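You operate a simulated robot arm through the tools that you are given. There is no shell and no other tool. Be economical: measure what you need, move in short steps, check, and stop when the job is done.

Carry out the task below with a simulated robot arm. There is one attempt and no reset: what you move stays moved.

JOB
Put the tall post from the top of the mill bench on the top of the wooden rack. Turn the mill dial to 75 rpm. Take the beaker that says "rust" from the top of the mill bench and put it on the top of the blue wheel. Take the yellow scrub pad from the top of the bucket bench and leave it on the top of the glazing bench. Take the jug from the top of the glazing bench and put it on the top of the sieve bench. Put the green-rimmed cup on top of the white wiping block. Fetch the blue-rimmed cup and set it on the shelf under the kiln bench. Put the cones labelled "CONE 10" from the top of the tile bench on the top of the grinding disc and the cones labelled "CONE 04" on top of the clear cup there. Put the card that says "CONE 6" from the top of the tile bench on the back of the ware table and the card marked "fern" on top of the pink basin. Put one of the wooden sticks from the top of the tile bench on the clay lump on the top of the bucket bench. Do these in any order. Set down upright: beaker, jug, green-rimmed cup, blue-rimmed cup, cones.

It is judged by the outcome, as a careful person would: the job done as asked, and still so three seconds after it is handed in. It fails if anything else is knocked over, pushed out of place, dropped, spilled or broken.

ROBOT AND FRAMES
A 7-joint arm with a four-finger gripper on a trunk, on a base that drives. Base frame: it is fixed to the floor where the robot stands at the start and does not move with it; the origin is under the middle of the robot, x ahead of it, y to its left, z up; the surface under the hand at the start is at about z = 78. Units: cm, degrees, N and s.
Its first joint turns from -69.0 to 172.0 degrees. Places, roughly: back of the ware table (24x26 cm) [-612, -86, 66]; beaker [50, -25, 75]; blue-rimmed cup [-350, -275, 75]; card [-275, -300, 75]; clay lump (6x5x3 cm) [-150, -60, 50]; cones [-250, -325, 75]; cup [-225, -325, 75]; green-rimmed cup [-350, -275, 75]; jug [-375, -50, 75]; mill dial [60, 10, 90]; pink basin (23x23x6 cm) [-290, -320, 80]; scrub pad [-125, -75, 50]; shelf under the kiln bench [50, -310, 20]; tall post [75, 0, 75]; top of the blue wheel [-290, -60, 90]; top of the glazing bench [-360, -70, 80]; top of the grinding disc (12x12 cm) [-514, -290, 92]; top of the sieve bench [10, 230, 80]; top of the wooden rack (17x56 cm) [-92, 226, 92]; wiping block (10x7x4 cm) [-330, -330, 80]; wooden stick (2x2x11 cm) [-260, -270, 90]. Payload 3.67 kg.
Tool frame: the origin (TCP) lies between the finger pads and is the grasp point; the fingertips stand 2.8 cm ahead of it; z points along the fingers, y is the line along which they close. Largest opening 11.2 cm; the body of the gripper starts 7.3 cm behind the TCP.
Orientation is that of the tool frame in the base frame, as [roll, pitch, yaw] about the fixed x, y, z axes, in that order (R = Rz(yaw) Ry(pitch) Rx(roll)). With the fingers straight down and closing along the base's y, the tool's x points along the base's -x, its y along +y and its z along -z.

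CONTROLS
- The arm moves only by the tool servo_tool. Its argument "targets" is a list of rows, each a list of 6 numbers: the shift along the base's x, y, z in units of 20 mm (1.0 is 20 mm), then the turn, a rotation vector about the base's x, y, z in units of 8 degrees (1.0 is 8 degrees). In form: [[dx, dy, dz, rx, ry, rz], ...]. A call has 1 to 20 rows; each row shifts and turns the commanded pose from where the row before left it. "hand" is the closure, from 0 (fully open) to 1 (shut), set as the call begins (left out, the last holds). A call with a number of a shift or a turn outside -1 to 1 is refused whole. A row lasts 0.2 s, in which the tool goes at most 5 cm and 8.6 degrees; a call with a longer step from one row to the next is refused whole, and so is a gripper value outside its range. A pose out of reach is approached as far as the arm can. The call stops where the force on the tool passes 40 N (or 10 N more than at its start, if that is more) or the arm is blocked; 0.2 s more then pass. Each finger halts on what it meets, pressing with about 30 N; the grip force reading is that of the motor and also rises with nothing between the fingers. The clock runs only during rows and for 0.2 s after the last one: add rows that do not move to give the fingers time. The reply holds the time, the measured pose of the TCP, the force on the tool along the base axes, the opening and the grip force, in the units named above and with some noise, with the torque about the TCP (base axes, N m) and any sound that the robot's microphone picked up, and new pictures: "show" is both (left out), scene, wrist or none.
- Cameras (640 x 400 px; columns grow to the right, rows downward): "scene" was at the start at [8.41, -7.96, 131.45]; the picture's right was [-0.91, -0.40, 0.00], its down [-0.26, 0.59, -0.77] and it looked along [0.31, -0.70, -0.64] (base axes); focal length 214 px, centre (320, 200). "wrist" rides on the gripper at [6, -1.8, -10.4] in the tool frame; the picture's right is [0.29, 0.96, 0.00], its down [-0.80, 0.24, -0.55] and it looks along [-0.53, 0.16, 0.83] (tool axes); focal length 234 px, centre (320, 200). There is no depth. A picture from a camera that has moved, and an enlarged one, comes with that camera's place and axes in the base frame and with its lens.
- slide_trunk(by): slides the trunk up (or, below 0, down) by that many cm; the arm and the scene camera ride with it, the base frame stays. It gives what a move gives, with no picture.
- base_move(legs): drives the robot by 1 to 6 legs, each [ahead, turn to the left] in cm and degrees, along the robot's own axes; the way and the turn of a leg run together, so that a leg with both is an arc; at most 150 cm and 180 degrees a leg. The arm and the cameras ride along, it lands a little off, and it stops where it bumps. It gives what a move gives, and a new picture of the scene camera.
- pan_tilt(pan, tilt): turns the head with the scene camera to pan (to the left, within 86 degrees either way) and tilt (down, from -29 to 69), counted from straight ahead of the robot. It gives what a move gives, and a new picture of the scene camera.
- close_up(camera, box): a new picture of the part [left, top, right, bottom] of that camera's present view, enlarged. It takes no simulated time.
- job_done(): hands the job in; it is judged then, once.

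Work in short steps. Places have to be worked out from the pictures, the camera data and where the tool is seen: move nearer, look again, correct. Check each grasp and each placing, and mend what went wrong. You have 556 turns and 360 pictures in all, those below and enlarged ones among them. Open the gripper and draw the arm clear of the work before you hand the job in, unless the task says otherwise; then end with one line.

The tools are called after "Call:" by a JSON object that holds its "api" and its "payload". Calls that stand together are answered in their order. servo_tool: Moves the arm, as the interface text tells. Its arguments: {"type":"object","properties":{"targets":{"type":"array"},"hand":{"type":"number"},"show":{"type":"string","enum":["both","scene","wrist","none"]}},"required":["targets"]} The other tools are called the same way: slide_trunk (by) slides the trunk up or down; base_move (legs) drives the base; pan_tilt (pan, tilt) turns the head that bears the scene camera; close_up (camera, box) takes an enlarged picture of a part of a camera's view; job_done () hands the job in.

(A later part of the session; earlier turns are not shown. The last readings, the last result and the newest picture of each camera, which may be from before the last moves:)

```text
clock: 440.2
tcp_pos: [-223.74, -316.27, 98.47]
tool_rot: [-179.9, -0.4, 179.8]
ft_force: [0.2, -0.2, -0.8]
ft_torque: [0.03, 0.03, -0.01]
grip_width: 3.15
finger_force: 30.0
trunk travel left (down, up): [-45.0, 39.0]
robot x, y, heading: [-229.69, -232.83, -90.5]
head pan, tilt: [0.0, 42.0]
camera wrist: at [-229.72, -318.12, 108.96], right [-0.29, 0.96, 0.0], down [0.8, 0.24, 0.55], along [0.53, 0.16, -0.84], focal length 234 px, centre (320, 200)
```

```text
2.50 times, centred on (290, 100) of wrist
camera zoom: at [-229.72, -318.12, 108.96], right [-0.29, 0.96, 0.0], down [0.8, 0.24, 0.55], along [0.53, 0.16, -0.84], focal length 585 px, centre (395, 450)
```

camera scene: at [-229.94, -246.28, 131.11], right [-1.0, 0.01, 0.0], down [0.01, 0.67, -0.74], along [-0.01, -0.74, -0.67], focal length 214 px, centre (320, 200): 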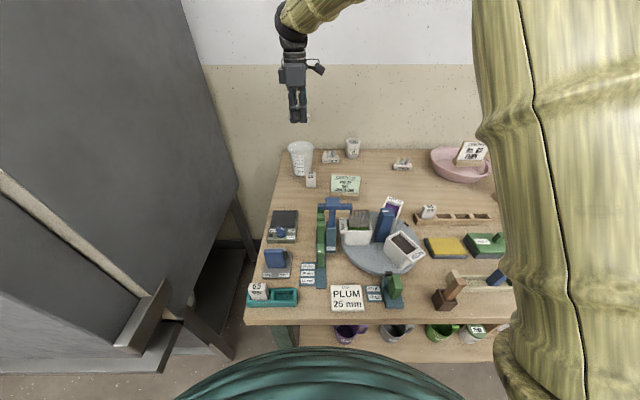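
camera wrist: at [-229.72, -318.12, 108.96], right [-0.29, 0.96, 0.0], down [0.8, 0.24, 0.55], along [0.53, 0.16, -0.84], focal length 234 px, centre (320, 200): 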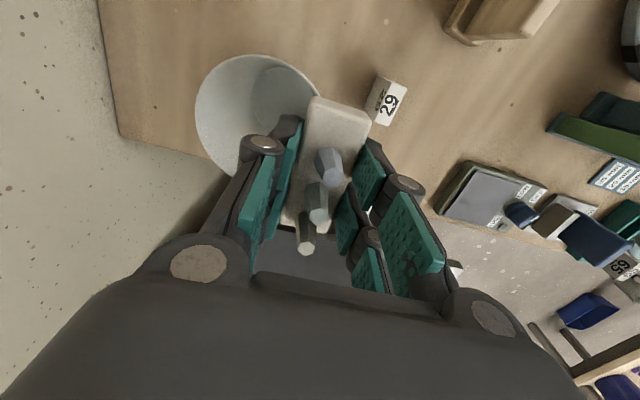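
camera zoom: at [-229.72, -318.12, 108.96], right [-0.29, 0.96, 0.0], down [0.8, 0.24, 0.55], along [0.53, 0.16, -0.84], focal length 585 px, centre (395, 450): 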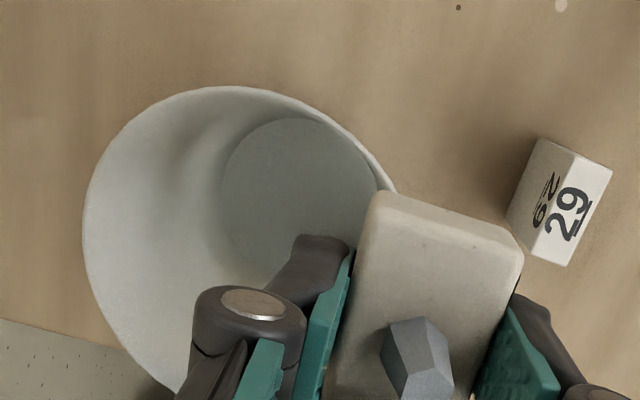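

Shift 0.6 cm toward the cup centre and lower carefully.

Call:
{"api": "servo_tool", "payload": {"targets": [[0, -0.3, -0.3, 0, 0, 0], [0, 0, -0.4, 0, 0, 0], [0, 0, -0.3, 0, 0, 0]], "show": "none"}}

Call:
{"api": "servo_tool", "payload": {"targets": [[0, 0, -0.15, 0, 0, 0], [0, 0, -0.15, 0, 0, 0]], "show": "none"}}

Call:
{"api": "close_up", "payload": {"camera": "scene", "box": [270, 90, 340, 180]}}

```text
clock: 441.0
tcp_pos: [-223.86, -317.12, 96.42]
tool_rot: [-179.9, -0.3, 179.9]
ft_force: [-0.5, 0.2, -1.3]
ft_torque: [-0.02, -0.02, -0.01]
grip_width: 3.16
finger_force: 30.3
trunk travel left (down, up): [-45.0, 39.0]
robot x, y, heading: [-229.93, -232.78, -90.6]
head pan, tilt: [0.0, 42.0]
```

```text
clock: 441.6
tcp_pos: [-223.86, -317.11, 95.94]
tool_rot: [-179.9, -0.3, -180.0]
ft_force: [-0.7, 0.1, -0.2]
ft_torque: [0.0, 0.0, 0.0]
grip_width: 3.14
finger_force: 29.9
trunk travel left (down, up): [-45.0, 39.0]
robot x, y, heading: [-229.76, -232.71, -90.6]
head pan, tilt: [0.0, 42.0]
```

```text
4.44 times, centred on (305, 135) of scene
camera zoom: at [-229.98, -246.27, 131.11], right [-1.0, 0.01, 0.0], down [0.01, 0.67, -0.74], along [-0.01, -0.74, -0.67], focal length 953 px, centre (387, 489)
```

zoom: 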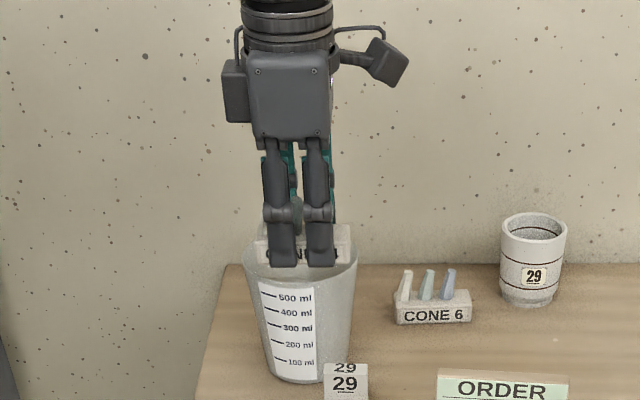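

Call:
{"api": "servo_tool", "payload": {"targets": [[0, 0, -0.12, 0, 0, 0], [0, 0, -0.12, 0, 0, 0]], "show": "none"}}

Call:
{"api": "servo_tool", "payload": {"targets": [[0, 0, -0.1, 0, 0, 0], [0, 0, -0.1, 0, 0, 0]], "show": "none"}}

Call:
{"api": "servo_tool", "payload": {"targets": [[0, 0, -0.1, 0, 0, 0], [0, 0, -0.1, 0, 0, 0]], "show": "none"}}

Call:
{"api": "close_up", "payload": {"camera": "scene", "box": [270, 90, 340, 180]}}

```text
clock: 442.2
tcp_pos: [-223.92, -317.15, 95.41]
tool_rot: [-179.8, -0.3, 180.0]
ft_force: [1.4, 0.1, -0.8]
ft_torque: [0.0, 0.02, -0.03]
grip_width: 3.17
finger_force: 29.6
trunk travel left (down, up): [-45.0, 39.0]
robot x, y, heading: [-229.65, -232.68, -90.8]
head pan, tilt: [0.0, 42.0]
```

```text
clock: 442.8
tcp_pos: [-223.79, -317.03, 94.93]
tool_rot: [-179.9, -0.3, -180.0]
ft_force: [0.2, -0.2, -0.8]
ft_torque: [0.02, 0.03, 0.0]
grip_width: 3.14
finger_force: 30.2
trunk travel left (down, up): [-45.0, 39.0]
robot x, y, heading: [-229.78, -232.62, -90.6]
head pan, tilt: [0.0, 42.0]
```

```text
clock: 443.4
tcp_pos: [-223.83, -317.1, 94.63]
tool_rot: [-179.8, -0.3, -180.0]
ft_force: [-0.1, -0.6, -0.8]
ft_torque: [0.0, 0.0, -0.01]
grip_width: 3.17
finger_force: 30.6
trunk travel left (down, up): [-45.0, 39.0]
robot x, y, heading: [-229.88, -232.6, -90.7]
head pan, tilt: [0.0, 42.0]
```

```text
4.44 times, centred on (305, 135) of scene
camera zoom: at [-229.98, -246.27, 131.11], right [-1.0, 0.01, 0.0], down [0.01, 0.67, -0.74], along [-0.01, -0.74, -0.67], focal length 953 px, centre (387, 489)
```

zoom: 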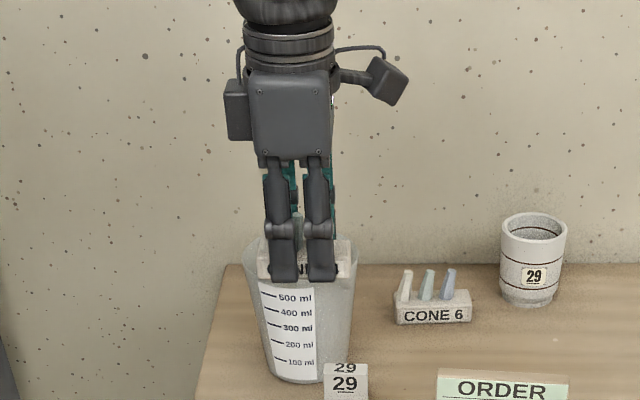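

Call:
{"api": "servo_tool", "payload": {"targets": [[0, 0, -0.1, 0, 0, 0], [0, 0, -0.1, 0, 0, 0]], "show": "none"}}

Call:
{"api": "close_up", "payload": {"camera": "wrist", "box": [130, 0, 400, 180]}}

```text
clock: 444.0
tcp_pos: [-223.88, -317.03, 94.25]
tool_rot: [-179.9, -0.3, 180.0]
ft_force: [-0.1, -0.3, -1.2]
ft_torque: [0.03, 0.02, -0.04]
grip_width: 3.14
finger_force: 30.2
trunk travel left (down, up): [-45.0, 39.0]
robot x, y, heading: [-229.54, -232.49, -90.6]
head pan, tilt: [0.0, 42.0]
```

```text
2.22 times, centred on (265, 90) of wrist
camera zoom: at [-229.81, -318.85, 104.71], right [-0.29, 0.96, 0.0], down [0.8, 0.24, 0.55], along [0.53, 0.16, -0.84], focal length 520 px, centre (442, 444)
```

zoom: 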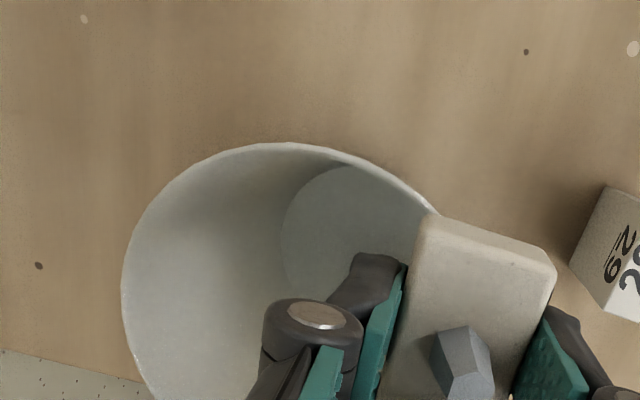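

The wrist view shows the rim centre is farther back (y≈-321.9, rim z≈90). Raise, shift 1 cm back, and lower again.

Call:
{"api": "servo_tool", "payload": {"targets": [[0, 0, 0.3, 0, 0, 0], [0, -0.5, 0, 0, 0, 0], [0, 0, -0.25, 0, 0, 0]], "show": "none"}}

Call:
{"api": "close_up", "payload": {"camera": "wrist", "box": [130, 0, 400, 180]}}

```text
clock: 444.8
tcp_pos: [-223.76, -318.11, 94.3]
tool_rot: [-179.9, -0.2, 180.0]
ft_force: [0.3, 0.3, -0.9]
ft_torque: [-0.04, -0.01, 0.01]
grip_width: 3.14
finger_force: 29.8
trunk travel left (down, up): [-45.0, 39.0]
robot x, y, heading: [-229.87, -232.56, -90.7]
head pan, tilt: [0.0, 42.0]
```

```text
2.22 times, centred on (265, 90) of wrist
camera zoom: at [-229.71, -319.93, 104.87], right [-0.29, 0.96, 0.0], down [0.8, 0.24, 0.55], along [0.53, 0.16, -0.84], focal length 520 px, centre (442, 444)
```

zoom: 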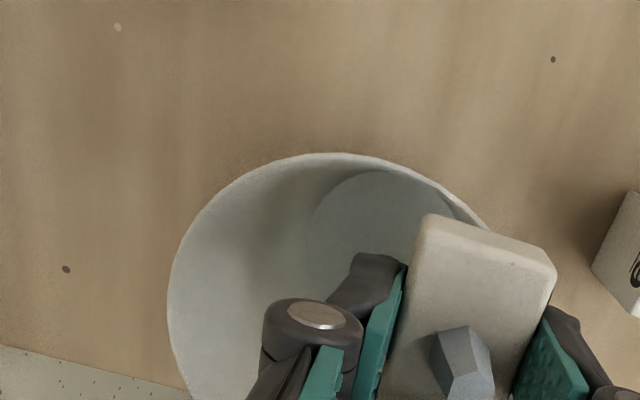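

Slightly too far in; shift +0.4 cm and lower to contact.

Call:
{"api": "servo_tool", "payload": {"targets": [[0, 0.2, 0, 0, 0, 0], [0, 0, -0.1, 0, 0, 0], [0, 0, -0.1, 0, 0, 0]], "show": "none"}}

Call:
{"api": "servo_tool", "payload": {"targets": [[0, 0, -0.1, 0, 0, 0], [0, 0, -0.1, 0, 0, 0]], "show": "none"}}

Call:
{"api": "servo_tool", "payload": {"targets": [[0, 0, -0.1, 0, 0, 0], [0, 0, 0, 0, 0, 0]], "show": "none"}}

```text
clock: 445.6
tcp_pos: [-223.87, -317.7, 94.18]
tool_rot: [-179.8, -0.3, 179.9]
ft_force: [-0.5, 0.2, 11.8]
ft_torque: [0.07, 0.0, 0.01]
grip_width: 3.13
finger_force: 30.1
trunk travel left (down, up): [-45.0, 39.0]
robot x, y, heading: [-229.97, -233.02, -90.8]
head pan, tilt: [0.0, 42.0]
```

```text
clock: 446.2
tcp_pos: [-223.87, -317.68, 93.74]
tool_rot: [-179.7, -0.3, 180.0]
ft_force: [0.6, -1.4, 27.1]
ft_torque: [-0.1, -0.04, -0.01]
grip_width: 3.16
finger_force: 29.6
trunk travel left (down, up): [-45.0, 39.0]
robot x, y, heading: [-229.57, -232.92, -90.6]
head pan, tilt: [0.0, 42.0]
```

```text
clock: 446.9
tcp_pos: [-223.85, -317.77, 93.73]
tool_rot: [-179.5, -0.2, -180.0]
ft_force: [-0.2, 2.7, 16.0]
ft_torque: [0.24, 0.01, 0.05]
grip_width: 3.16
finger_force: 30.4
trunk travel left (down, up): [-45.0, 39.0]
robot x, y, heading: [-229.7, -232.85, -90.6]
head pan, tilt: [0.0, 42.0]
stopped in row 2: the force on the tool passed its limit at 41 N (the readings are from after the stop); the commanded pose is now the measured one
```

Call:
{"api": "servo_tool", "payload": {"targets": [[0, 0, 0.12, 0, 0, 0], [0, 0, 0, 0, 0, 0]], "show": "scene"}}

Call:
{"api": "close_up", "payload": {"camera": "scene", "box": [270, 90, 340, 180]}}

Call:
{"api": "close_up", "payload": {"camera": "wrist", "box": [130, 0, 400, 180]}}

```text
clock: 447.5
tcp_pos: [-223.87, -317.73, 93.72]
tool_rot: [-179.6, -0.2, 179.9]
ft_force: [-0.2, -0.6, 16.1]
ft_torque: [0.13, 0.07, -0.03]
grip_width: 3.18
finger_force: 30.0
trunk travel left (down, up): [-45.0, 39.0]
robot x, y, heading: [-230.02, -232.72, -90.7]
head pan, tilt: [0.0, 42.0]
camera scene: at [-230.0, -246.12, 131.13], right [-1.0, 0.01, 0.0], down [0.01, 0.67, -0.74], along [-0.01, -0.74, -0.67], focal length 214 px, centre (320, 200)
```

scene: 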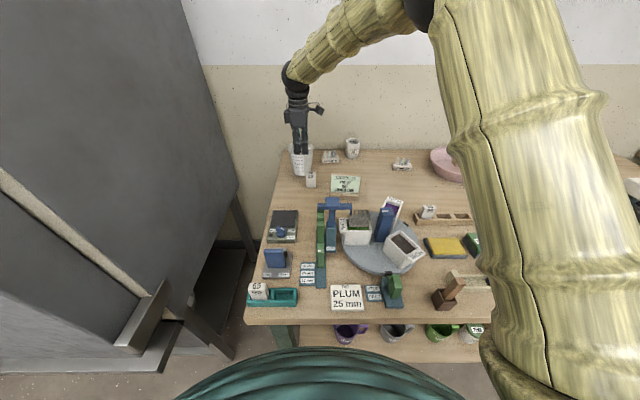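

```text
4.44 times, centred on (305, 135) of scene
camera zoom: at [-230.0, -246.12, 131.13], right [-1.0, 0.01, 0.0], down [0.01, 0.67, -0.74], along [-0.01, -0.74, -0.67], focal length 953 px, centre (387, 489)
```

zoom: 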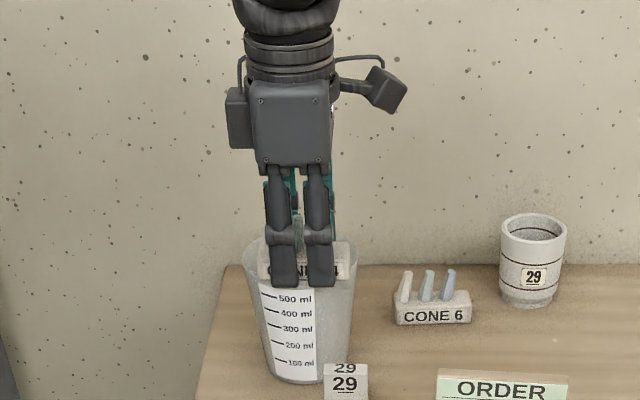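

```text
2.22 times, centred on (265, 90) of wrist
camera zoom: at [-229.72, -319.48, 104.33], right [-0.29, 0.96, -0.01], down [0.8, 0.24, 0.55], along [0.53, 0.15, -0.84], focal length 520 px, centre (442, 444)
```

zoom: 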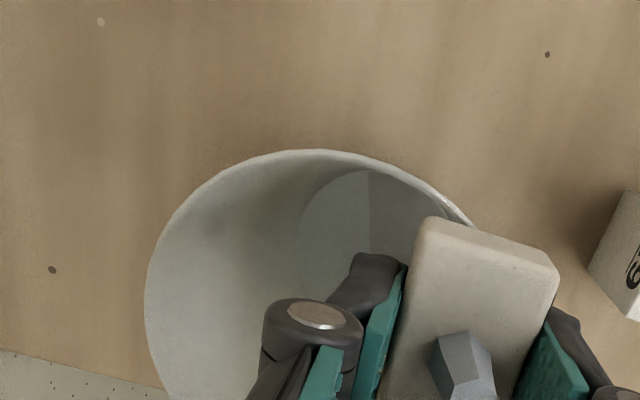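

Open just a little to test that the pack stays level.

Call:
{"api": "servo_tool", "payload": {"targets": [[0, 0, 0.05, 0, 0, 0], [0, 0, 0, 0, 0, 0], [0, 0, 0, 0, 0, 0]], "hand": 0.65, "show": "none"}}

Call:
{"api": "close_up", "payload": {"camera": "wrist", "box": [160, 30, 480, 250]}}

Call:
{"api": "close_up", "payload": {"camera": "scene", "box": [270, 90, 340, 180]}}

```text
clock: 448.3
tcp_pos: [-223.84, -317.77, 93.75]
tool_rot: [-179.7, -0.3, 179.9]
ft_force: [-0.7, 0.9, 5.3]
ft_torque: [-0.01, -0.06, -0.01]
grip_width: 3.9
finger_force: 0.1
trunk travel left (down, up): [-45.0, 39.0]
robot x, y, heading: [-230.1, -232.81, -90.3]
head pan, tilt: [0.0, 42.0]
```

```text
1.82 times, centred on (320, 140) of wrist
camera zoom: at [-229.7, -319.53, 104.27], right [-0.29, 0.96, 0.0], down [0.8, 0.24, 0.55], along [0.53, 0.16, -0.84], focal length 426 px, centre (320, 309)
```

zoom: 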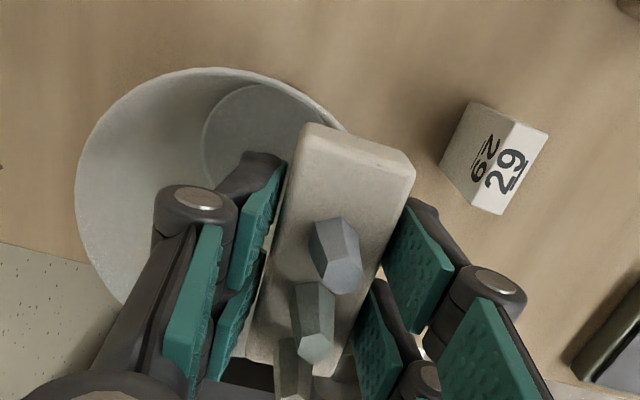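

```text
4.44 times, centred on (305, 135) of scene
camera zoom: at [-229.99, -246.2, 131.12], right [-1.0, 0.01, 0.0], down [0.01, 0.67, -0.74], along [-0.01, -0.74, -0.67], focal length 953 px, centre (387, 489)
```

zoom: 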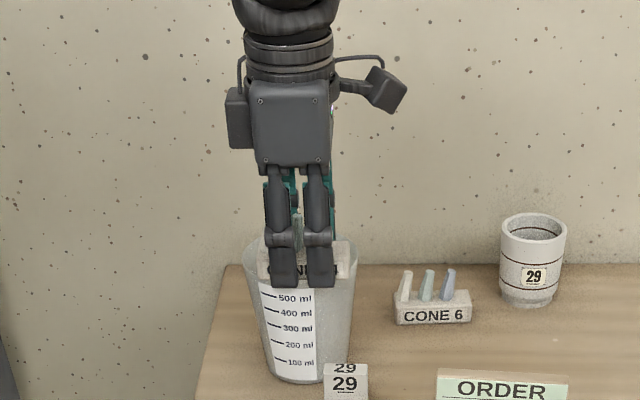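

Call:
{"api": "servo_tool", "payload": {"targets": [[0, 0, 0.15, 0, 0, 0], [0, 0, 0.15, 0, 0, 0], [0, 0, 0, 0, 0, 0]], "show": "none"}}

Call:
{"api": "close_up", "payload": {"camera": "wrist", "box": [160, 30, 480, 250]}}

Call:
{"api": "close_up", "payload": {"camera": "scene", "box": [270, 90, 340, 180]}}

```text
clock: 449.1
tcp_pos: [-223.78, -317.76, 94.32]
tool_rot: [-179.7, -0.4, 180.0]
ft_force: [-0.6, 0.0, -0.6]
ft_torque: [0.03, 0.0, 0.01]
grip_width: 3.95
finger_force: 0.1
trunk travel left (down, up): [-45.0, 39.0]
robot x, y, heading: [-229.97, -232.62, -90.7]
head pan, tilt: [0.0, 42.0]
```

```text
1.82 times, centred on (320, 140) of wrist
camera zoom: at [-229.63, -319.55, 104.92], right [-0.29, 0.96, 0.0], down [0.8, 0.24, 0.55], along [0.53, 0.16, -0.84], focal length 426 px, centre (320, 309)
```

zoom: 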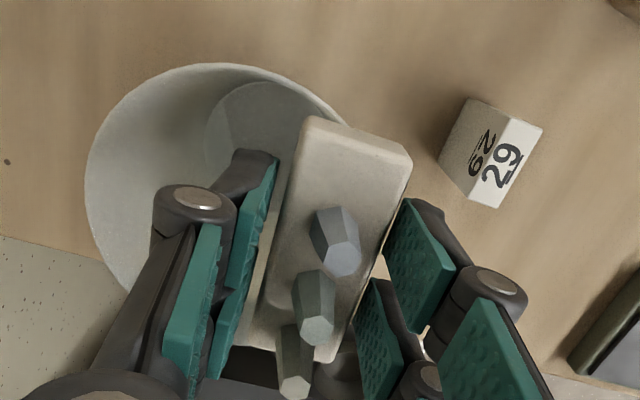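

```text
4.44 times, centred on (305, 135) of scene
camera zoom: at [-229.98, -246.26, 131.11], right [-1.0, 0.01, 0.0], down [0.01, 0.67, -0.74], along [-0.01, -0.74, -0.67], focal length 953 px, centre (387, 489)
```

zoom: 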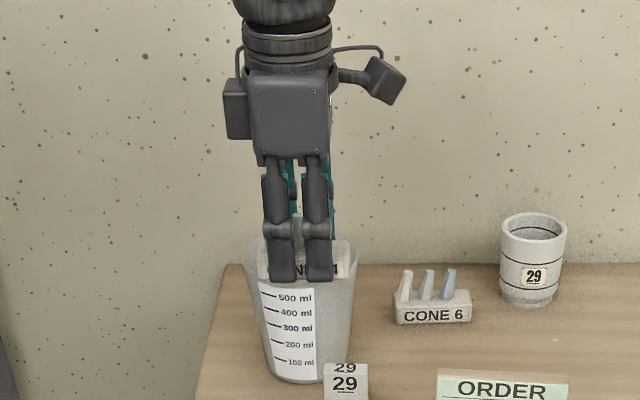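

It stays level. Raise straight out.

Call:
{"api": "servo_tool", "payload": {"targets": [[0, 0, 0.3, 0, 0, 0], [0, 0, 0.5, 0, 0, 0], [0, 0, 0.8, 0, 0, 0], [0, 0, 1, 0, 0, 0], [0, 0, 1, 0, 0, 0], [0, 0, 1, 0, 0, 0], [0, 0, 1, 0, 0, 0], [0, 0, 1, 0, 0, 0], [0, 0, 1, 0, 0, 0], [0, 0, 1, 0, 0, 0]], "show": "wrist"}}

Call:
{"api": "close_up", "payload": {"camera": "scene", "box": [270, 90, 340, 180]}}

Call:
{"api": "close_up", "payload": {"camera": "wrist", "box": [220, 50, 400, 180]}}

```text
clock: 451.3
tcp_pos: [-223.72, -317.64, 111.65]
tool_rot: [-179.7, -0.2, 179.8]
ft_force: [0.0, 0.3, -0.5]
ft_torque: [-0.01, -0.01, -0.02]
grip_width: 3.91
finger_force: 0.1
trunk travel left (down, up): [-45.0, 39.0]
robot x, y, heading: [-230.02, -232.69, -90.8]
head pan, tilt: [0.0, 42.0]
camera wrist: at [-229.62, -319.45, 122.15], right [-0.29, 0.96, 0.0], down [0.8, 0.24, 0.55], along [0.53, 0.15, -0.84], focal length 234 px, centre (320, 200)
```

wrist: 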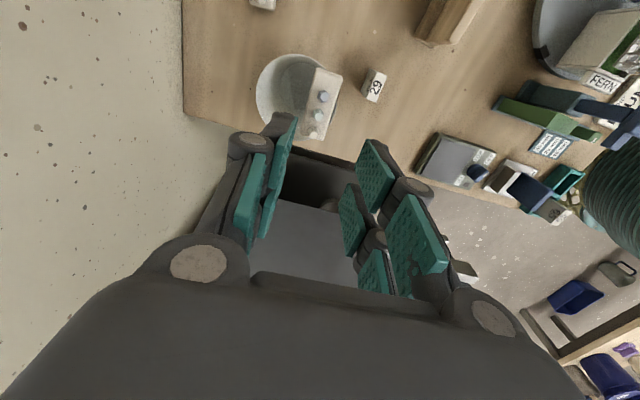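

```text
4.44 times, centred on (305, 135) of scene
camera zoom: at [-229.98, -246.23, 131.12], right [-1.0, 0.01, 0.0], down [0.01, 0.67, -0.74], along [-0.01, -0.74, -0.67], focal length 953 px, centre (387, 489)
```

zoom: 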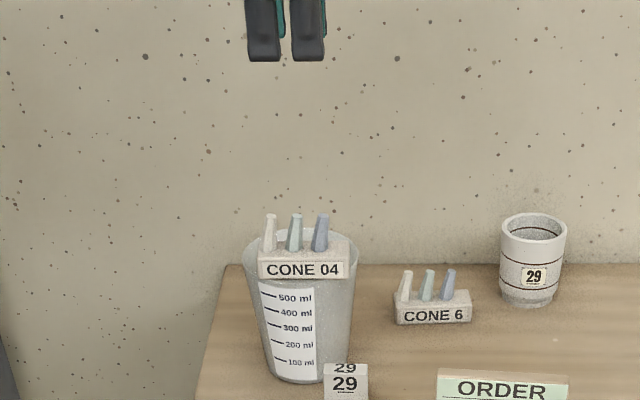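

```text
3.08 times, centred on (310, 115) of wrist
camera zoom: at [-229.62, -319.45, 122.15], right [-0.29, 0.96, 0.0], down [0.8, 0.24, 0.55], along [0.53, 0.15, -0.84], focal length 720 px, centre (351, 462)
```

zoom: 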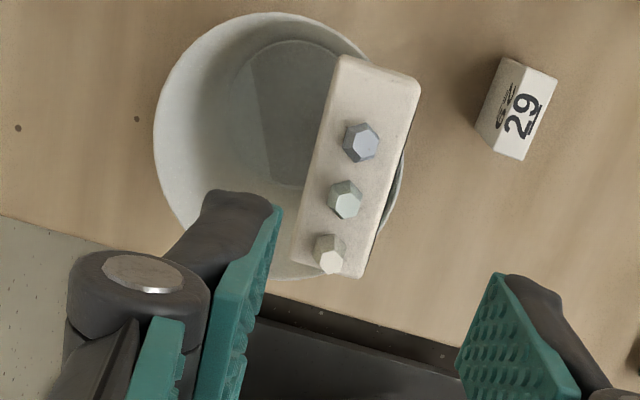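

CONE 04 sits firmly on the rim. Next a wooden stick: back off 18 cm and bring the hand to the brown holder at ≈(-258,-267).

Call:
{"api": "base_move", "payload": {"legs": [[-18, 0]]}}

Call:
{"api": "servo_tool", "payload": {"targets": [[-0.95, 0.8, 0, 0, 0, -0.6], [-0.95, 0.8, 0, 0, 0, -0.6], [-0.95, 0.8, 0, 0, 0, -0.6], [-0.95, 0.8, 0, 0, 0, -0.6], [-0.95, 0.8, 0, 0, 0, -0.6], [-0.95, 0.8, 0, 0, 0, -0.6], [-0.95, 0.8, 0, 0, 0, -0.6], [-0.95, 0.8, 0, 0, 0, -0.6], [-0.95, 0.8, 0, 0, 0, -0.6], [-0.95, 0.8, 0, 0, 0, -0.6], [-0.95, 0.8, 0, 0, 0, -0.6], [-0.95, 0.8, 0, 0, 0, -0.6], [-0.95, 0.8, 0, 0, 0, -0.6], [-0.95, 0.8, 0, 0, 0, -0.6], [-0.95, 0.8, 0, 0, 0, -0.6], [-0.95, 0.8, 0, 0, 0, -0.6], [-0.95, 0.8, 0, 0, 0, -0.6], [-0.95, 0.8, 0, 0, 0, -0.6], [-0.3, 0.2, 0, 0, 0, -0.45]], "hand": 0.5, "show": "both"}}

```text
clock: 452.8
tcp_pos: [-223.47, -300.07, 111.61]
tool_rot: [-179.6, -0.3, 180.0]
ft_force: [1.1, 1.3, 0.8]
ft_torque: [-0.03, -0.02, -0.01]
grip_width: 3.92
finger_force: 0.1
trunk travel left (down, up): [-45.0, 39.0]
robot x, y, heading: [-229.55, -214.64, -90.6]
head pan, tilt: [0.0, 42.0]
camera scene: at [-229.8, -228.53, 131.13], right [-1.0, 0.01, 0.0], down [0.01, 0.67, -0.74], along [-0.01, -0.74, -0.67], focal length 214 px, centre (320, 200)
```

scene: 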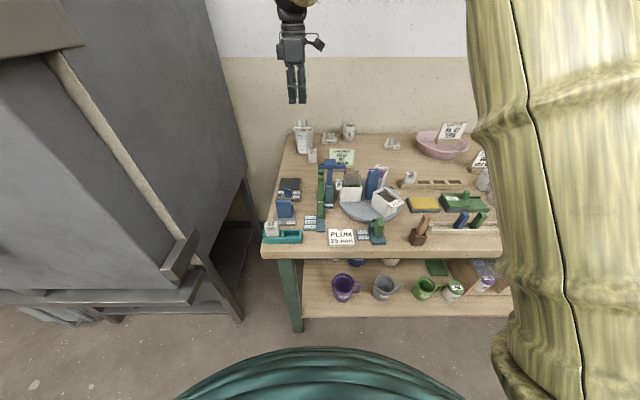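

```text
clock: 456.8
tcp_pos: [-258.29, -270.78, 111.67]
tool_rot: [-179.8, -0.3, 89.9]
ft_force: [0.2, 0.2, 0.2]
ft_torque: [0.01, 0.03, 0.03]
grip_width: 5.59
finger_force: 0.1
trunk travel left (down, up): [-45.0, 39.0]
robot x, y, heading: [-229.74, -215.02, -90.5]
head pan, tilt: [0.0, 42.0]
camera scene: at [-229.8, -228.63, 131.12], right [-1.0, 0.01, 0.0], down [0.01, 0.67, -0.74], along [-0.01, -0.74, -0.67], focal length 214 px, centre (320, 200)
camera wrist: at [-259.99, -264.87, 122.25], right [0.96, 0.29, 0.0], down [0.24, -0.8, 0.55], along [0.15, -0.53, -0.84], focal length 234 px, centre (320, 200)
```

scene: 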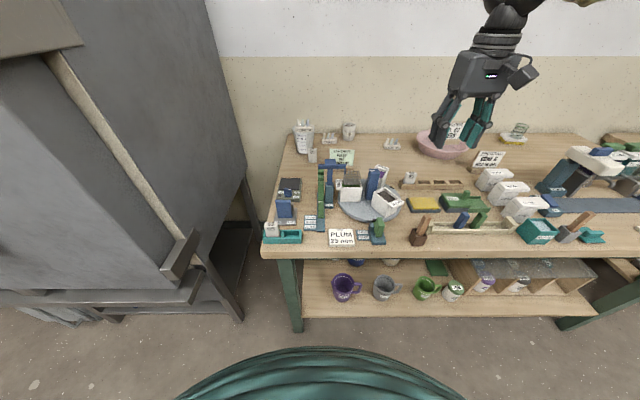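
wrist: 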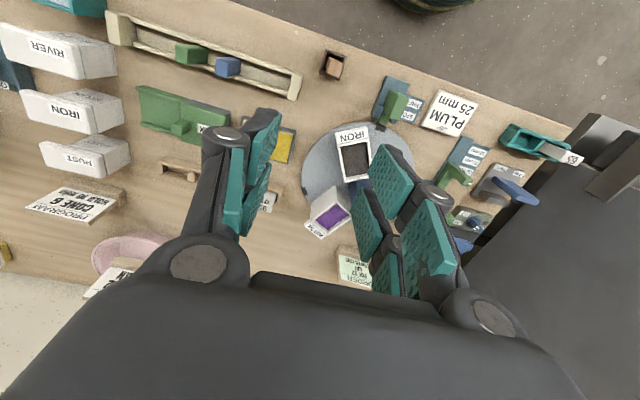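

Call:
{"api": "close_up", "payload": {"camera": "wrist", "box": [290, 30, 380, 100]}}

Call:
{"api": "close_up", "payload": {"camera": "scene", "box": [390, 200, 460, 260]}}

```text
5.71 times, centred on (335, 65) of wrist
camera zoom: at [-259.99, -264.87, 122.25], right [0.96, 0.29, 0.0], down [0.24, -0.8, 0.55], along [0.15, -0.53, -0.84], focal length 1338 px, centre (234, 971)
```

zoom: 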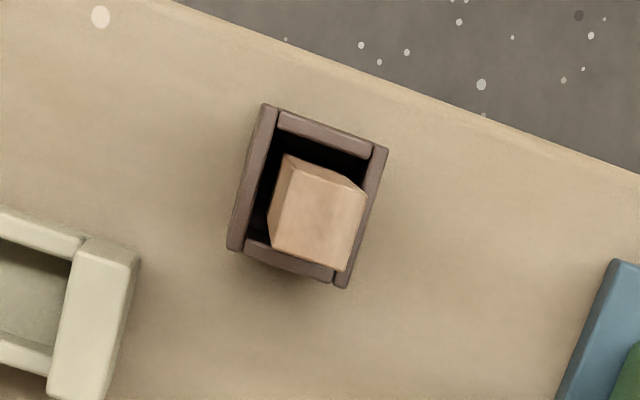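

```text
6.67 times, centred on (425, 230) of scene
camera zoom: at [-229.8, -228.63, 131.12], right [-1.0, 0.01, 0.0], down [0.01, 0.67, -0.74], along [-0.01, -0.74, -0.67], focal length 1430 px, centre (-380, 0)
```

zoom: 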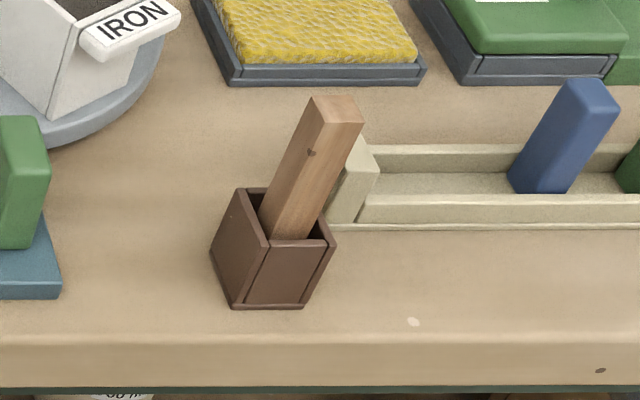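

Stick top ≈ (-257.8,-266.4,91). Descend and grip.

Call:
{"api": "servo_tool", "payload": {"targets": [[0.1, 0.75, -0.5, 0, 0, 0], [0.1, 0.75, -1, 0, 0, 0], [0.05, 0.7, -1, 0, 0, 0], [0, 0, -1, 0, 0, 0], [0, 0, -1, 0, 0, 0], [0, 0, -1, 0, 0, 0], [0, 0, -1, 0, 0, 0], [0, 0, -1, 0, 0, 0], [0, 0, -0.5, 0, 0, 0]], "show": "wrist"}}

Call:
{"api": "close_up", "payload": {"camera": "scene", "box": [390, 160, 460, 260]}}

```text
clock: 458.8
tcp_pos: [-257.88, -266.34, 95.68]
tool_rot: [-179.8, -0.3, 90.0]
ft_force: [-0.6, 0.4, 0.6]
ft_torque: [0.01, 0.01, -0.03]
grip_width: 5.62
finger_force: 0.0
trunk travel left (down, up): [-45.0, 39.0]
robot x, y, heading: [-229.47, -215.14, -90.7]
head pan, tilt: [0.0, 42.0]
camera wrist: at [-259.61, -260.48, 106.2], right [0.96, 0.29, 0.0], down [0.24, -0.8, 0.55], along [0.16, -0.53, -0.84], focal length 234 px, centre (320, 200)
```

wrist: 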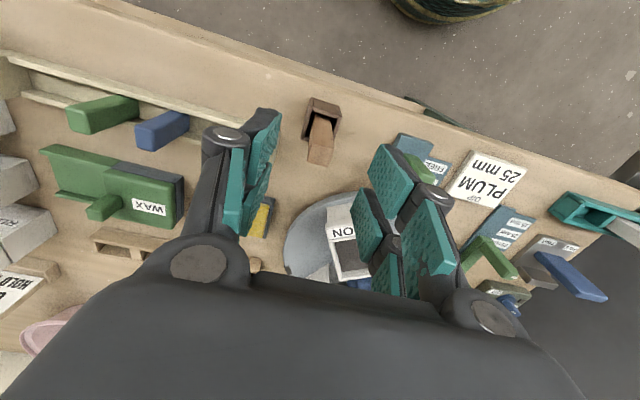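

```text
4.00 times, centred on (425, 210) of scene
camera zoom: at [-229.83, -228.65, 131.12], right [-1.0, 0.01, 0.0], down [0.01, 0.67, -0.74], along [-0.01, -0.74, -0.67], focal length 858 px, centre (-100, 160)
```

zoom: 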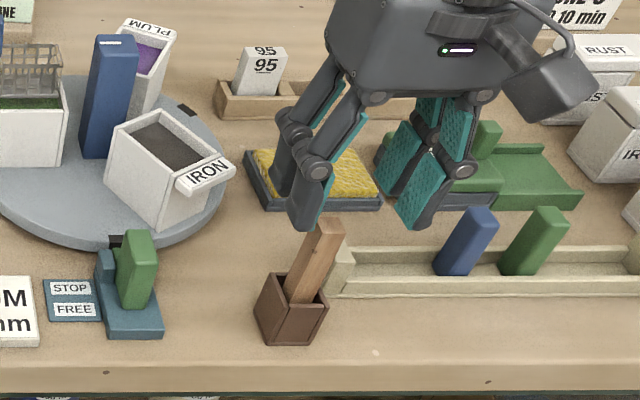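

Call:
{"api": "servo_tool", "payload": {"targets": [[0.2, 0, -1, 0, 0, 0], [0, 0, -1, 0, 0, 0], [0, 0, -1, 0, 0, 0], [0, 0, -0.5, 0, 0, 0]], "show": "none"}}

Call:
{"api": "servo_tool", "payload": {"targets": [[0, 0, 0, 0, 0, 0], [0, 0, 0, 0, 0, 0], [0, 0, 0, 0, 0, 0]], "hand": 1, "show": "wrist"}}

```text
clock: 459.8
tcp_pos: [-257.43, -266.61, 88.65]
tool_rot: [-179.7, -0.3, 90.0]
ft_force: [-0.1, -0.4, 0.8]
ft_torque: [0.02, 0.0, 0.04]
grip_width: 5.58
finger_force: 0.0
trunk travel left (down, up): [-45.0, 39.0]
robot x, y, heading: [-229.36, -215.09, -90.4]
head pan, tilt: [0.0, 42.0]
```

```text
clock: 460.6
tcp_pos: [-257.46, -266.57, 88.66]
tool_rot: [-179.7, -0.3, 89.9]
ft_force: [-0.6, 0.1, 0.3]
ft_torque: [-0.01, 0.01, -0.03]
grip_width: 1.49
finger_force: 29.9
trunk travel left (down, up): [-45.0, 39.0]
robot x, y, heading: [-229.15, -214.98, -90.5]
head pan, tilt: [0.0, 42.0]
camera wrist: at [-259.14, -260.65, 99.24], right [0.96, 0.29, 0.0], down [0.24, -0.8, 0.55], along [0.16, -0.53, -0.84], focal length 234 px, centre (320, 200)
```

wrist: 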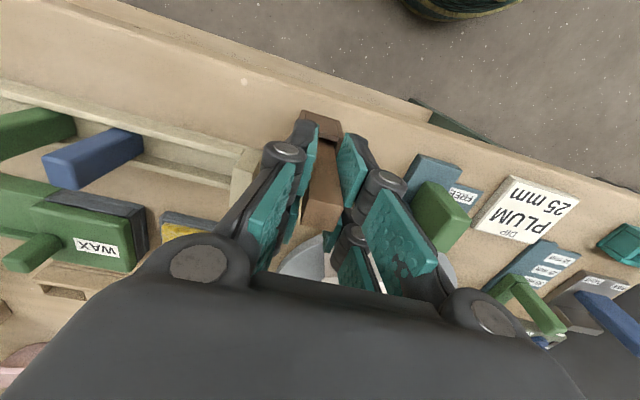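

Call:
{"api": "servo_tool", "payload": {"targets": [[0, 0, 0.5, 0, 0, 0], [0, 0, 1, 0, 0, 0], [0, 0, 1, 0, 0, 0], [0, 0, 1, 0, 0, 0], [0, 0, 1, 0, 0, 0], [0, 0, 1, 0, 0, 0], [0, 0, 1, 0, 0, 0], [0, 0, 1, 0, 0, 0], [0, 0, 1, 0, 0, 0], [0, 0, 1, 0, 0, 0], [0, 0, 1, 0, 0, 0], [0, 0, 1, 0, 0, 0]], "show": "both"}}

Call:
{"api": "close_up", "payload": {"camera": "scene", "box": [390, 80, 500, 260]}}

```text
clock: 463.2
tcp_pos: [-257.28, -266.4, 111.57]
tool_rot: [-179.7, -0.3, 90.1]
ft_force: [-0.1, 0.3, -0.1]
ft_torque: [0.02, 0.02, 0.0]
grip_width: 1.48
finger_force: 30.4
trunk travel left (down, up): [-45.0, 39.0]
robot x, y, heading: [-229.67, -215.3, -90.5]
head pan, tilt: [0.0, 42.0]
camera scene: at [-229.85, -228.63, 131.11], right [-1.0, 0.01, 0.0], down [0.01, 0.67, -0.74], along [-0.01, -0.74, -0.67], focal length 214 px, centre (320, 200)
camera wrist: at [-259.03, -260.34, 122.15], right [0.96, 0.29, 0.0], down [0.24, -0.8, 0.55], along [0.16, -0.53, -0.84], focal length 234 px, centre (320, 200)
```

scene: 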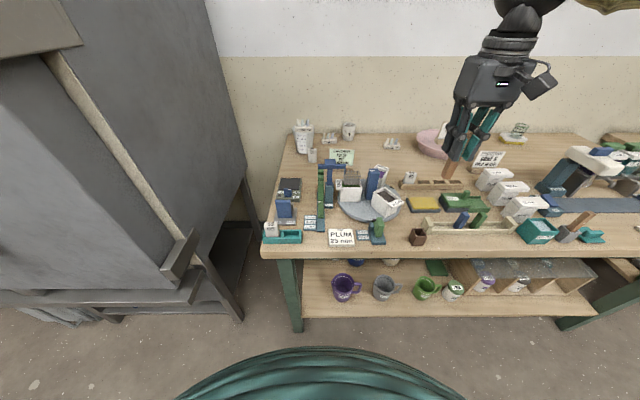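
wrist: 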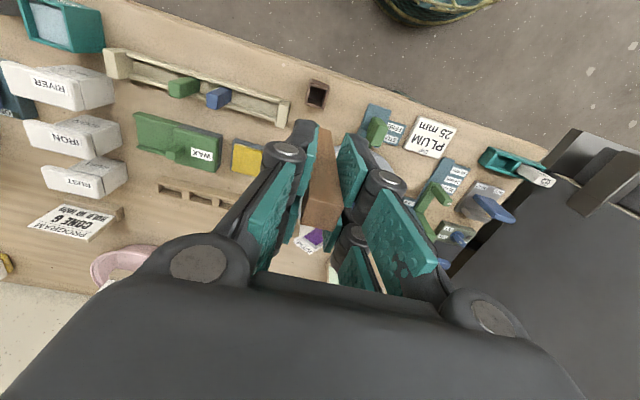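

```text
2.22 times, centred on (445, 170) of scene
camera zoom: at [-229.85, -228.63, 131.11], right [-1.0, 0.01, 0.0], down [0.01, 0.67, -0.74], along [-0.01, -0.74, -0.67], focal length 477 px, centre (42, 267)
```

zoom: 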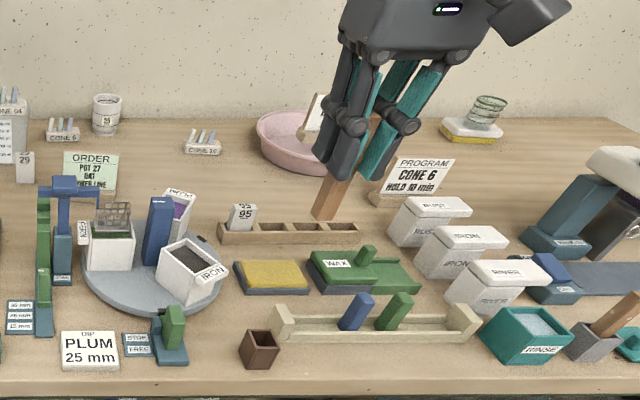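

The stick is held upright. I'll take it to the south side of the bucket bench, lay it down there, and regrasp it flat.

Call:
{"api": "base_move", "payload": {"legs": [[-40, 0], [0, 90], [80, 0], [0, 90], [20, 0]]}}

Call:
{"api": "pan_tilt", "payload": {"pan": 0, "tilt": 50}}

```text
clock: 478.4
tcp_pos: [-121.58, -105.75, 111.48]
tool_rot: [-179.7, -0.4, -89.9]
ft_force: [-1.0, 0.8, 0.2]
ft_torque: [-0.02, 0.0, -0.02]
grip_width: 1.49
finger_force: 30.0
trunk travel left (down, up): [-45.0, 39.0]
robot x, y, heading: [-149.02, -157.27, 89.9]
head pan, tilt: [0.0, 42.0]
camera scene: at [-149.08, -143.88, 131.1], right [1.0, -0.01, 0.0], down [0.0, -0.67, -0.74], along [0.0, 0.74, -0.67], focal length 214 px, centre (320, 200)
```

scene: 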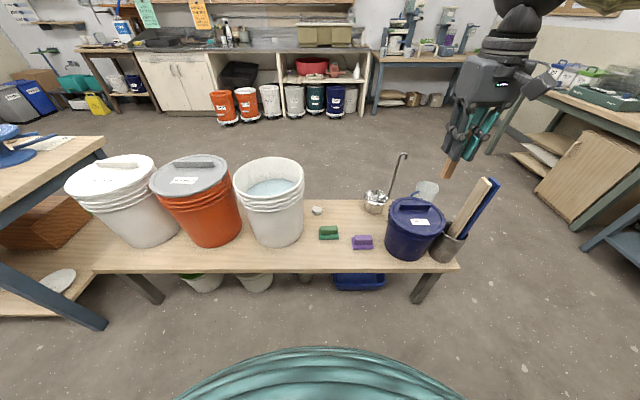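

```text
clock: 479.1
tcp_pos: [-121.6, -106.01, 111.41]
tool_rot: [-179.6, -0.3, -89.8]
ft_force: [-0.4, 0.3, 0.4]
ft_torque: [0.01, -0.02, 0.0]
grip_width: 1.51
finger_force: 29.5
trunk travel left (down, up): [-45.0, 39.0]
robot x, y, heading: [-149.75, -157.62, 89.7]
head pan, tilt: [0.0, 50.0]
camera scene: at [-149.1, -144.65, 130.0], right [1.0, -0.01, 0.0], down [0.0, -0.77, -0.64], along [0.0, 0.64, -0.77], focal length 214 px, centre (320, 200)
```

scene: 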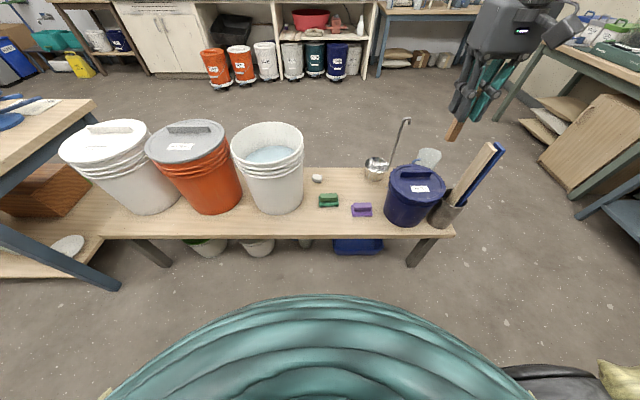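

Lower the trunk, then bring the stick over the bench's south strip at x≈-141 and tip the tool forward so the stick lies level.

Call:
{"api": "slide_trunk", "payload": {"by": -30}}

Call:
{"api": "servo_tool", "payload": {"targets": [[-0.9, 0, 0, 0, 0, 0], [-0.9, 0, 0, 0, 0, 0], [-0.9, 0, 0, 0, 0, 0], [-0.9, 0, 0, 0, 0, 0], [-0.9, 0, 0, 0, 0, 0], [-0.9, 0.2, 0, 0, 0, 0], [-0.9, 0.2, 0, 0, 0, 0], [-0.9, 0.2, 0, 0, 0, 0], [-0.9, 0.2, 0, 0, 0, 0], [-0.9, 0.2, 0, 0, 0, 0], [-0.7, 0.2, 0, 0, 0, 0]], "show": "none"}}

Call:
{"api": "servo_tool", "payload": {"targets": [[0, 0, 0, 0.7, 0, 0], [0, 0, 0, 0.7, 0, 0], [0, 0, 0, 0.7, 0, 0], [0, 0, 0, 0.7, 0, 0], [0, 0, 0, 0.7, 0, 0], [0, 0, 0, 0.7, 0, 0], [0, 0, 0, 0.7, 0, 0], [0, 0, 0, 0.7, 0, 0]], "show": "scene"}}

```text
clock: 482.1
tcp_pos: [-121.72, -106.11, 81.64]
tool_rot: [-179.6, -0.4, -89.8]
ft_force: [0.3, -0.5, -0.7]
ft_torque: [0.01, 0.01, 0.02]
grip_width: 1.48
finger_force: 30.5
trunk travel left (down, up): [-15.0, 69.0]
robot x, y, heading: [-149.26, -156.75, 89.6]
head pan, tilt: [0.0, 50.0]
```

```text
clock: 484.5
tcp_pos: [-141.13, -103.66, 81.56]
tool_rot: [-179.7, -0.3, -89.8]
ft_force: [0.6, 0.3, 0.3]
ft_torque: [-0.02, 0.03, -0.01]
grip_width: 1.47
finger_force: 29.5
trunk travel left (down, up): [-15.0, 69.0]
robot x, y, heading: [-148.91, -157.11, 89.6]
head pan, tilt: [0.0, 50.0]
```

```text
clock: 486.3
tcp_pos: [-141.13, -103.69, 81.51]
tool_rot: [-179.5, 44.6, -89.8]
ft_force: [1.2, -0.7, -0.3]
ft_torque: [-0.01, 0.0, 0.01]
grip_width: 1.48
finger_force: 29.5
trunk travel left (down, up): [-15.0, 69.0]
robot x, y, heading: [-149.42, -157.29, 89.8]
head pan, tilt: [0.0, 50.0]
camera scene: at [-149.12, -144.67, 99.99], right [1.0, -0.01, 0.0], down [0.0, -0.77, -0.64], along [0.0, 0.64, -0.77], focal length 214 px, centre (320, 200)
```

scene: 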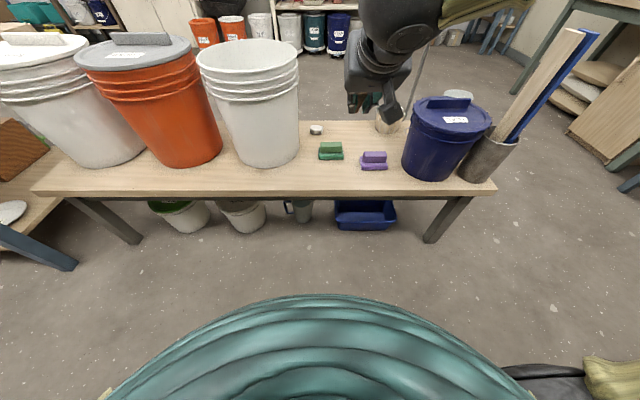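

Call:
{"api": "servo_tool", "payload": {"targets": [[0, 0, 0, 0.7, 0, 0], [0, 0, 0, 0.7, 0, 0], [0, 0, 0, 0.7, 0, 0], [0, 0, 0, 0.7, 0, 0], [0, 0, 0, 0.7, 0, 0], [0, 0, 0, 0.7, 0, 0], [0, 0, 0, 0.6, 0, 0]], "show": "both"}}

```text
clock: 487.9
tcp_pos: [-143.82, -98.94, 84.97]
tool_rot: [-178.4, 83.0, -88.9]
ft_force: [0.3, 0.4, 0.5]
ft_torque: [-0.03, 0.01, 0.01]
grip_width: 1.52
finger_force: 30.1
out of reach, approached as far as the arm can: row 3, 4, 5, 6, 7
trunk travel left (down, up): [-15.0, 69.0]
robot x, y, heading: [-149.29, -157.25, 89.8]
head pan, tilt: [0.0, 50.0]
camera scene: at [-149.12, -144.69, 100.0], right [1.0, -0.01, 0.0], down [0.0, -0.77, -0.64], along [0.0, 0.64, -0.77], focal length 214 px, centre (320, 200)
camera wrist: at [-141.99, -110.03, 80.33], right [-0.96, -0.03, -0.29], down [-0.25, -0.45, 0.86], along [-0.16, 0.89, 0.42], focal length 234 px, centre (320, 200)
```

scene: 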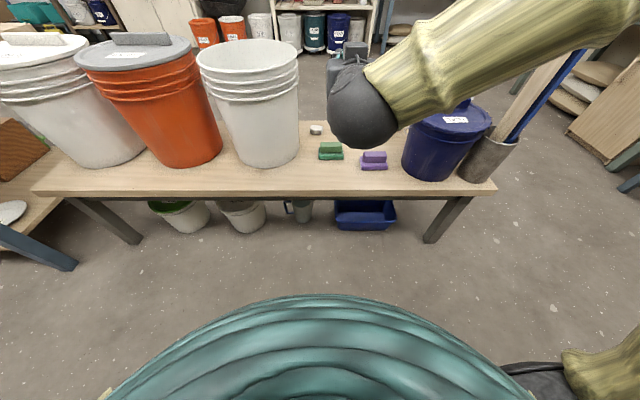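
wrist: 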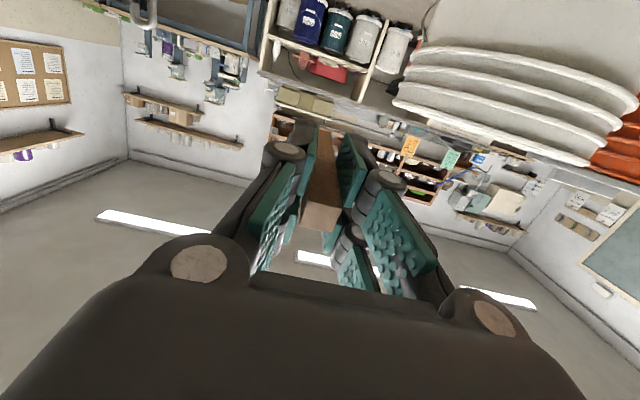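

Too close for a level tool; back the base 14 cm and lower the trunk fully, then move forward.

Call:
{"api": "base_move", "payload": {"legs": [[-14, 0]]}}

Call:
{"api": "slide_trunk", "payload": {"by": -14}}

Call:
{"api": "servo_tool", "payload": {"targets": [[0.1, 0.8, 0, 0, 0, 0], [0.2, 0.8, 0, 0, 0, 0], [0.2, 0.8, 0, 0, 0, 0], [0.2, 0.8, -0.3, 0, 0, 0], [0.2, 0.8, -0.3, 0, 0, 0], [0.2, 0.8, -0.3, 0, 0, 0]], "show": "scene"}}

```text
clock: 489.3
tcp_pos: [-143.84, -113.21, 84.89]
tool_rot: [-178.4, 82.8, -88.7]
ft_force: [-0.2, -0.4, -0.3]
ft_torque: [0.04, 0.02, -0.03]
grip_width: 1.5
finger_force: 29.9
trunk travel left (down, up): [-15.0, 69.0]
robot x, y, heading: [-149.21, -171.4, 89.7]
head pan, tilt: [0.0, 50.0]
camera scene: at [-149.21, -158.85, 99.99], right [1.0, -0.01, 0.0], down [-0.01, -0.77, -0.64], along [0.0, 0.64, -0.77], focal length 214 px, centre (320, 200)
```

scene: 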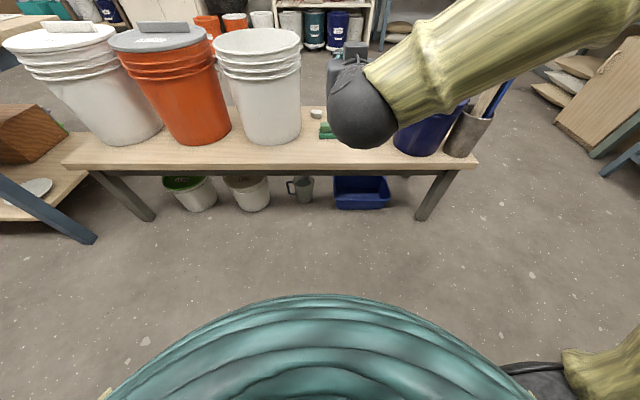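

```text
clock: 490.9
tcp_pos: [-143.81, -113.26, 70.97]
tool_rot: [-178.4, 82.9, -88.8]
ft_force: [0.8, -0.3, 0.4]
ft_torque: [0.01, -0.01, -0.01]
grip_width: 1.49
finger_force: 30.2
trunk travel left (down, up): [-1.0, 83.0]
robot x, y, heading: [-149.02, -171.73, 89.6]
head pan, tilt: [0.0, 50.0]
```

```text
clock: 492.3
tcp_pos: [-141.71, -103.55, 69.24]
tool_rot: [-178.6, 82.9, -88.9]
ft_force: [0.6, -0.4, 0.0]
ft_torque: [-0.04, 0.04, 0.0]
grip_width: 1.51
finger_force: 30.1
trunk travel left (down, up): [-1.0, 83.0]
robot x, y, heading: [-149.13, -171.34, 89.6]
head pan, tilt: [0.0, 50.0]
camera scene: at [-149.21, -158.88, 85.99], right [1.0, -0.01, 0.0], down [-0.01, -0.77, -0.64], along [0.0, 0.64, -0.77], focal length 214 px, centre (320, 200)
```

scene: 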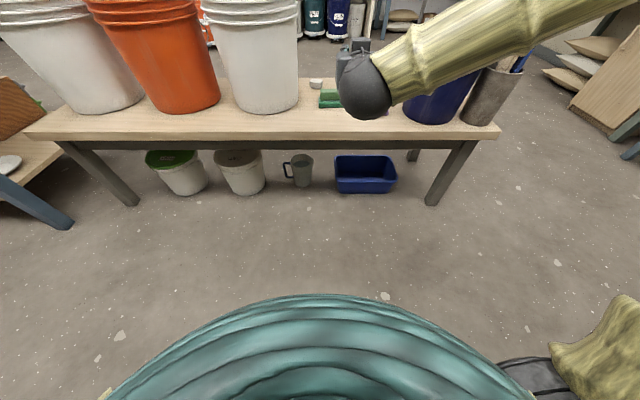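

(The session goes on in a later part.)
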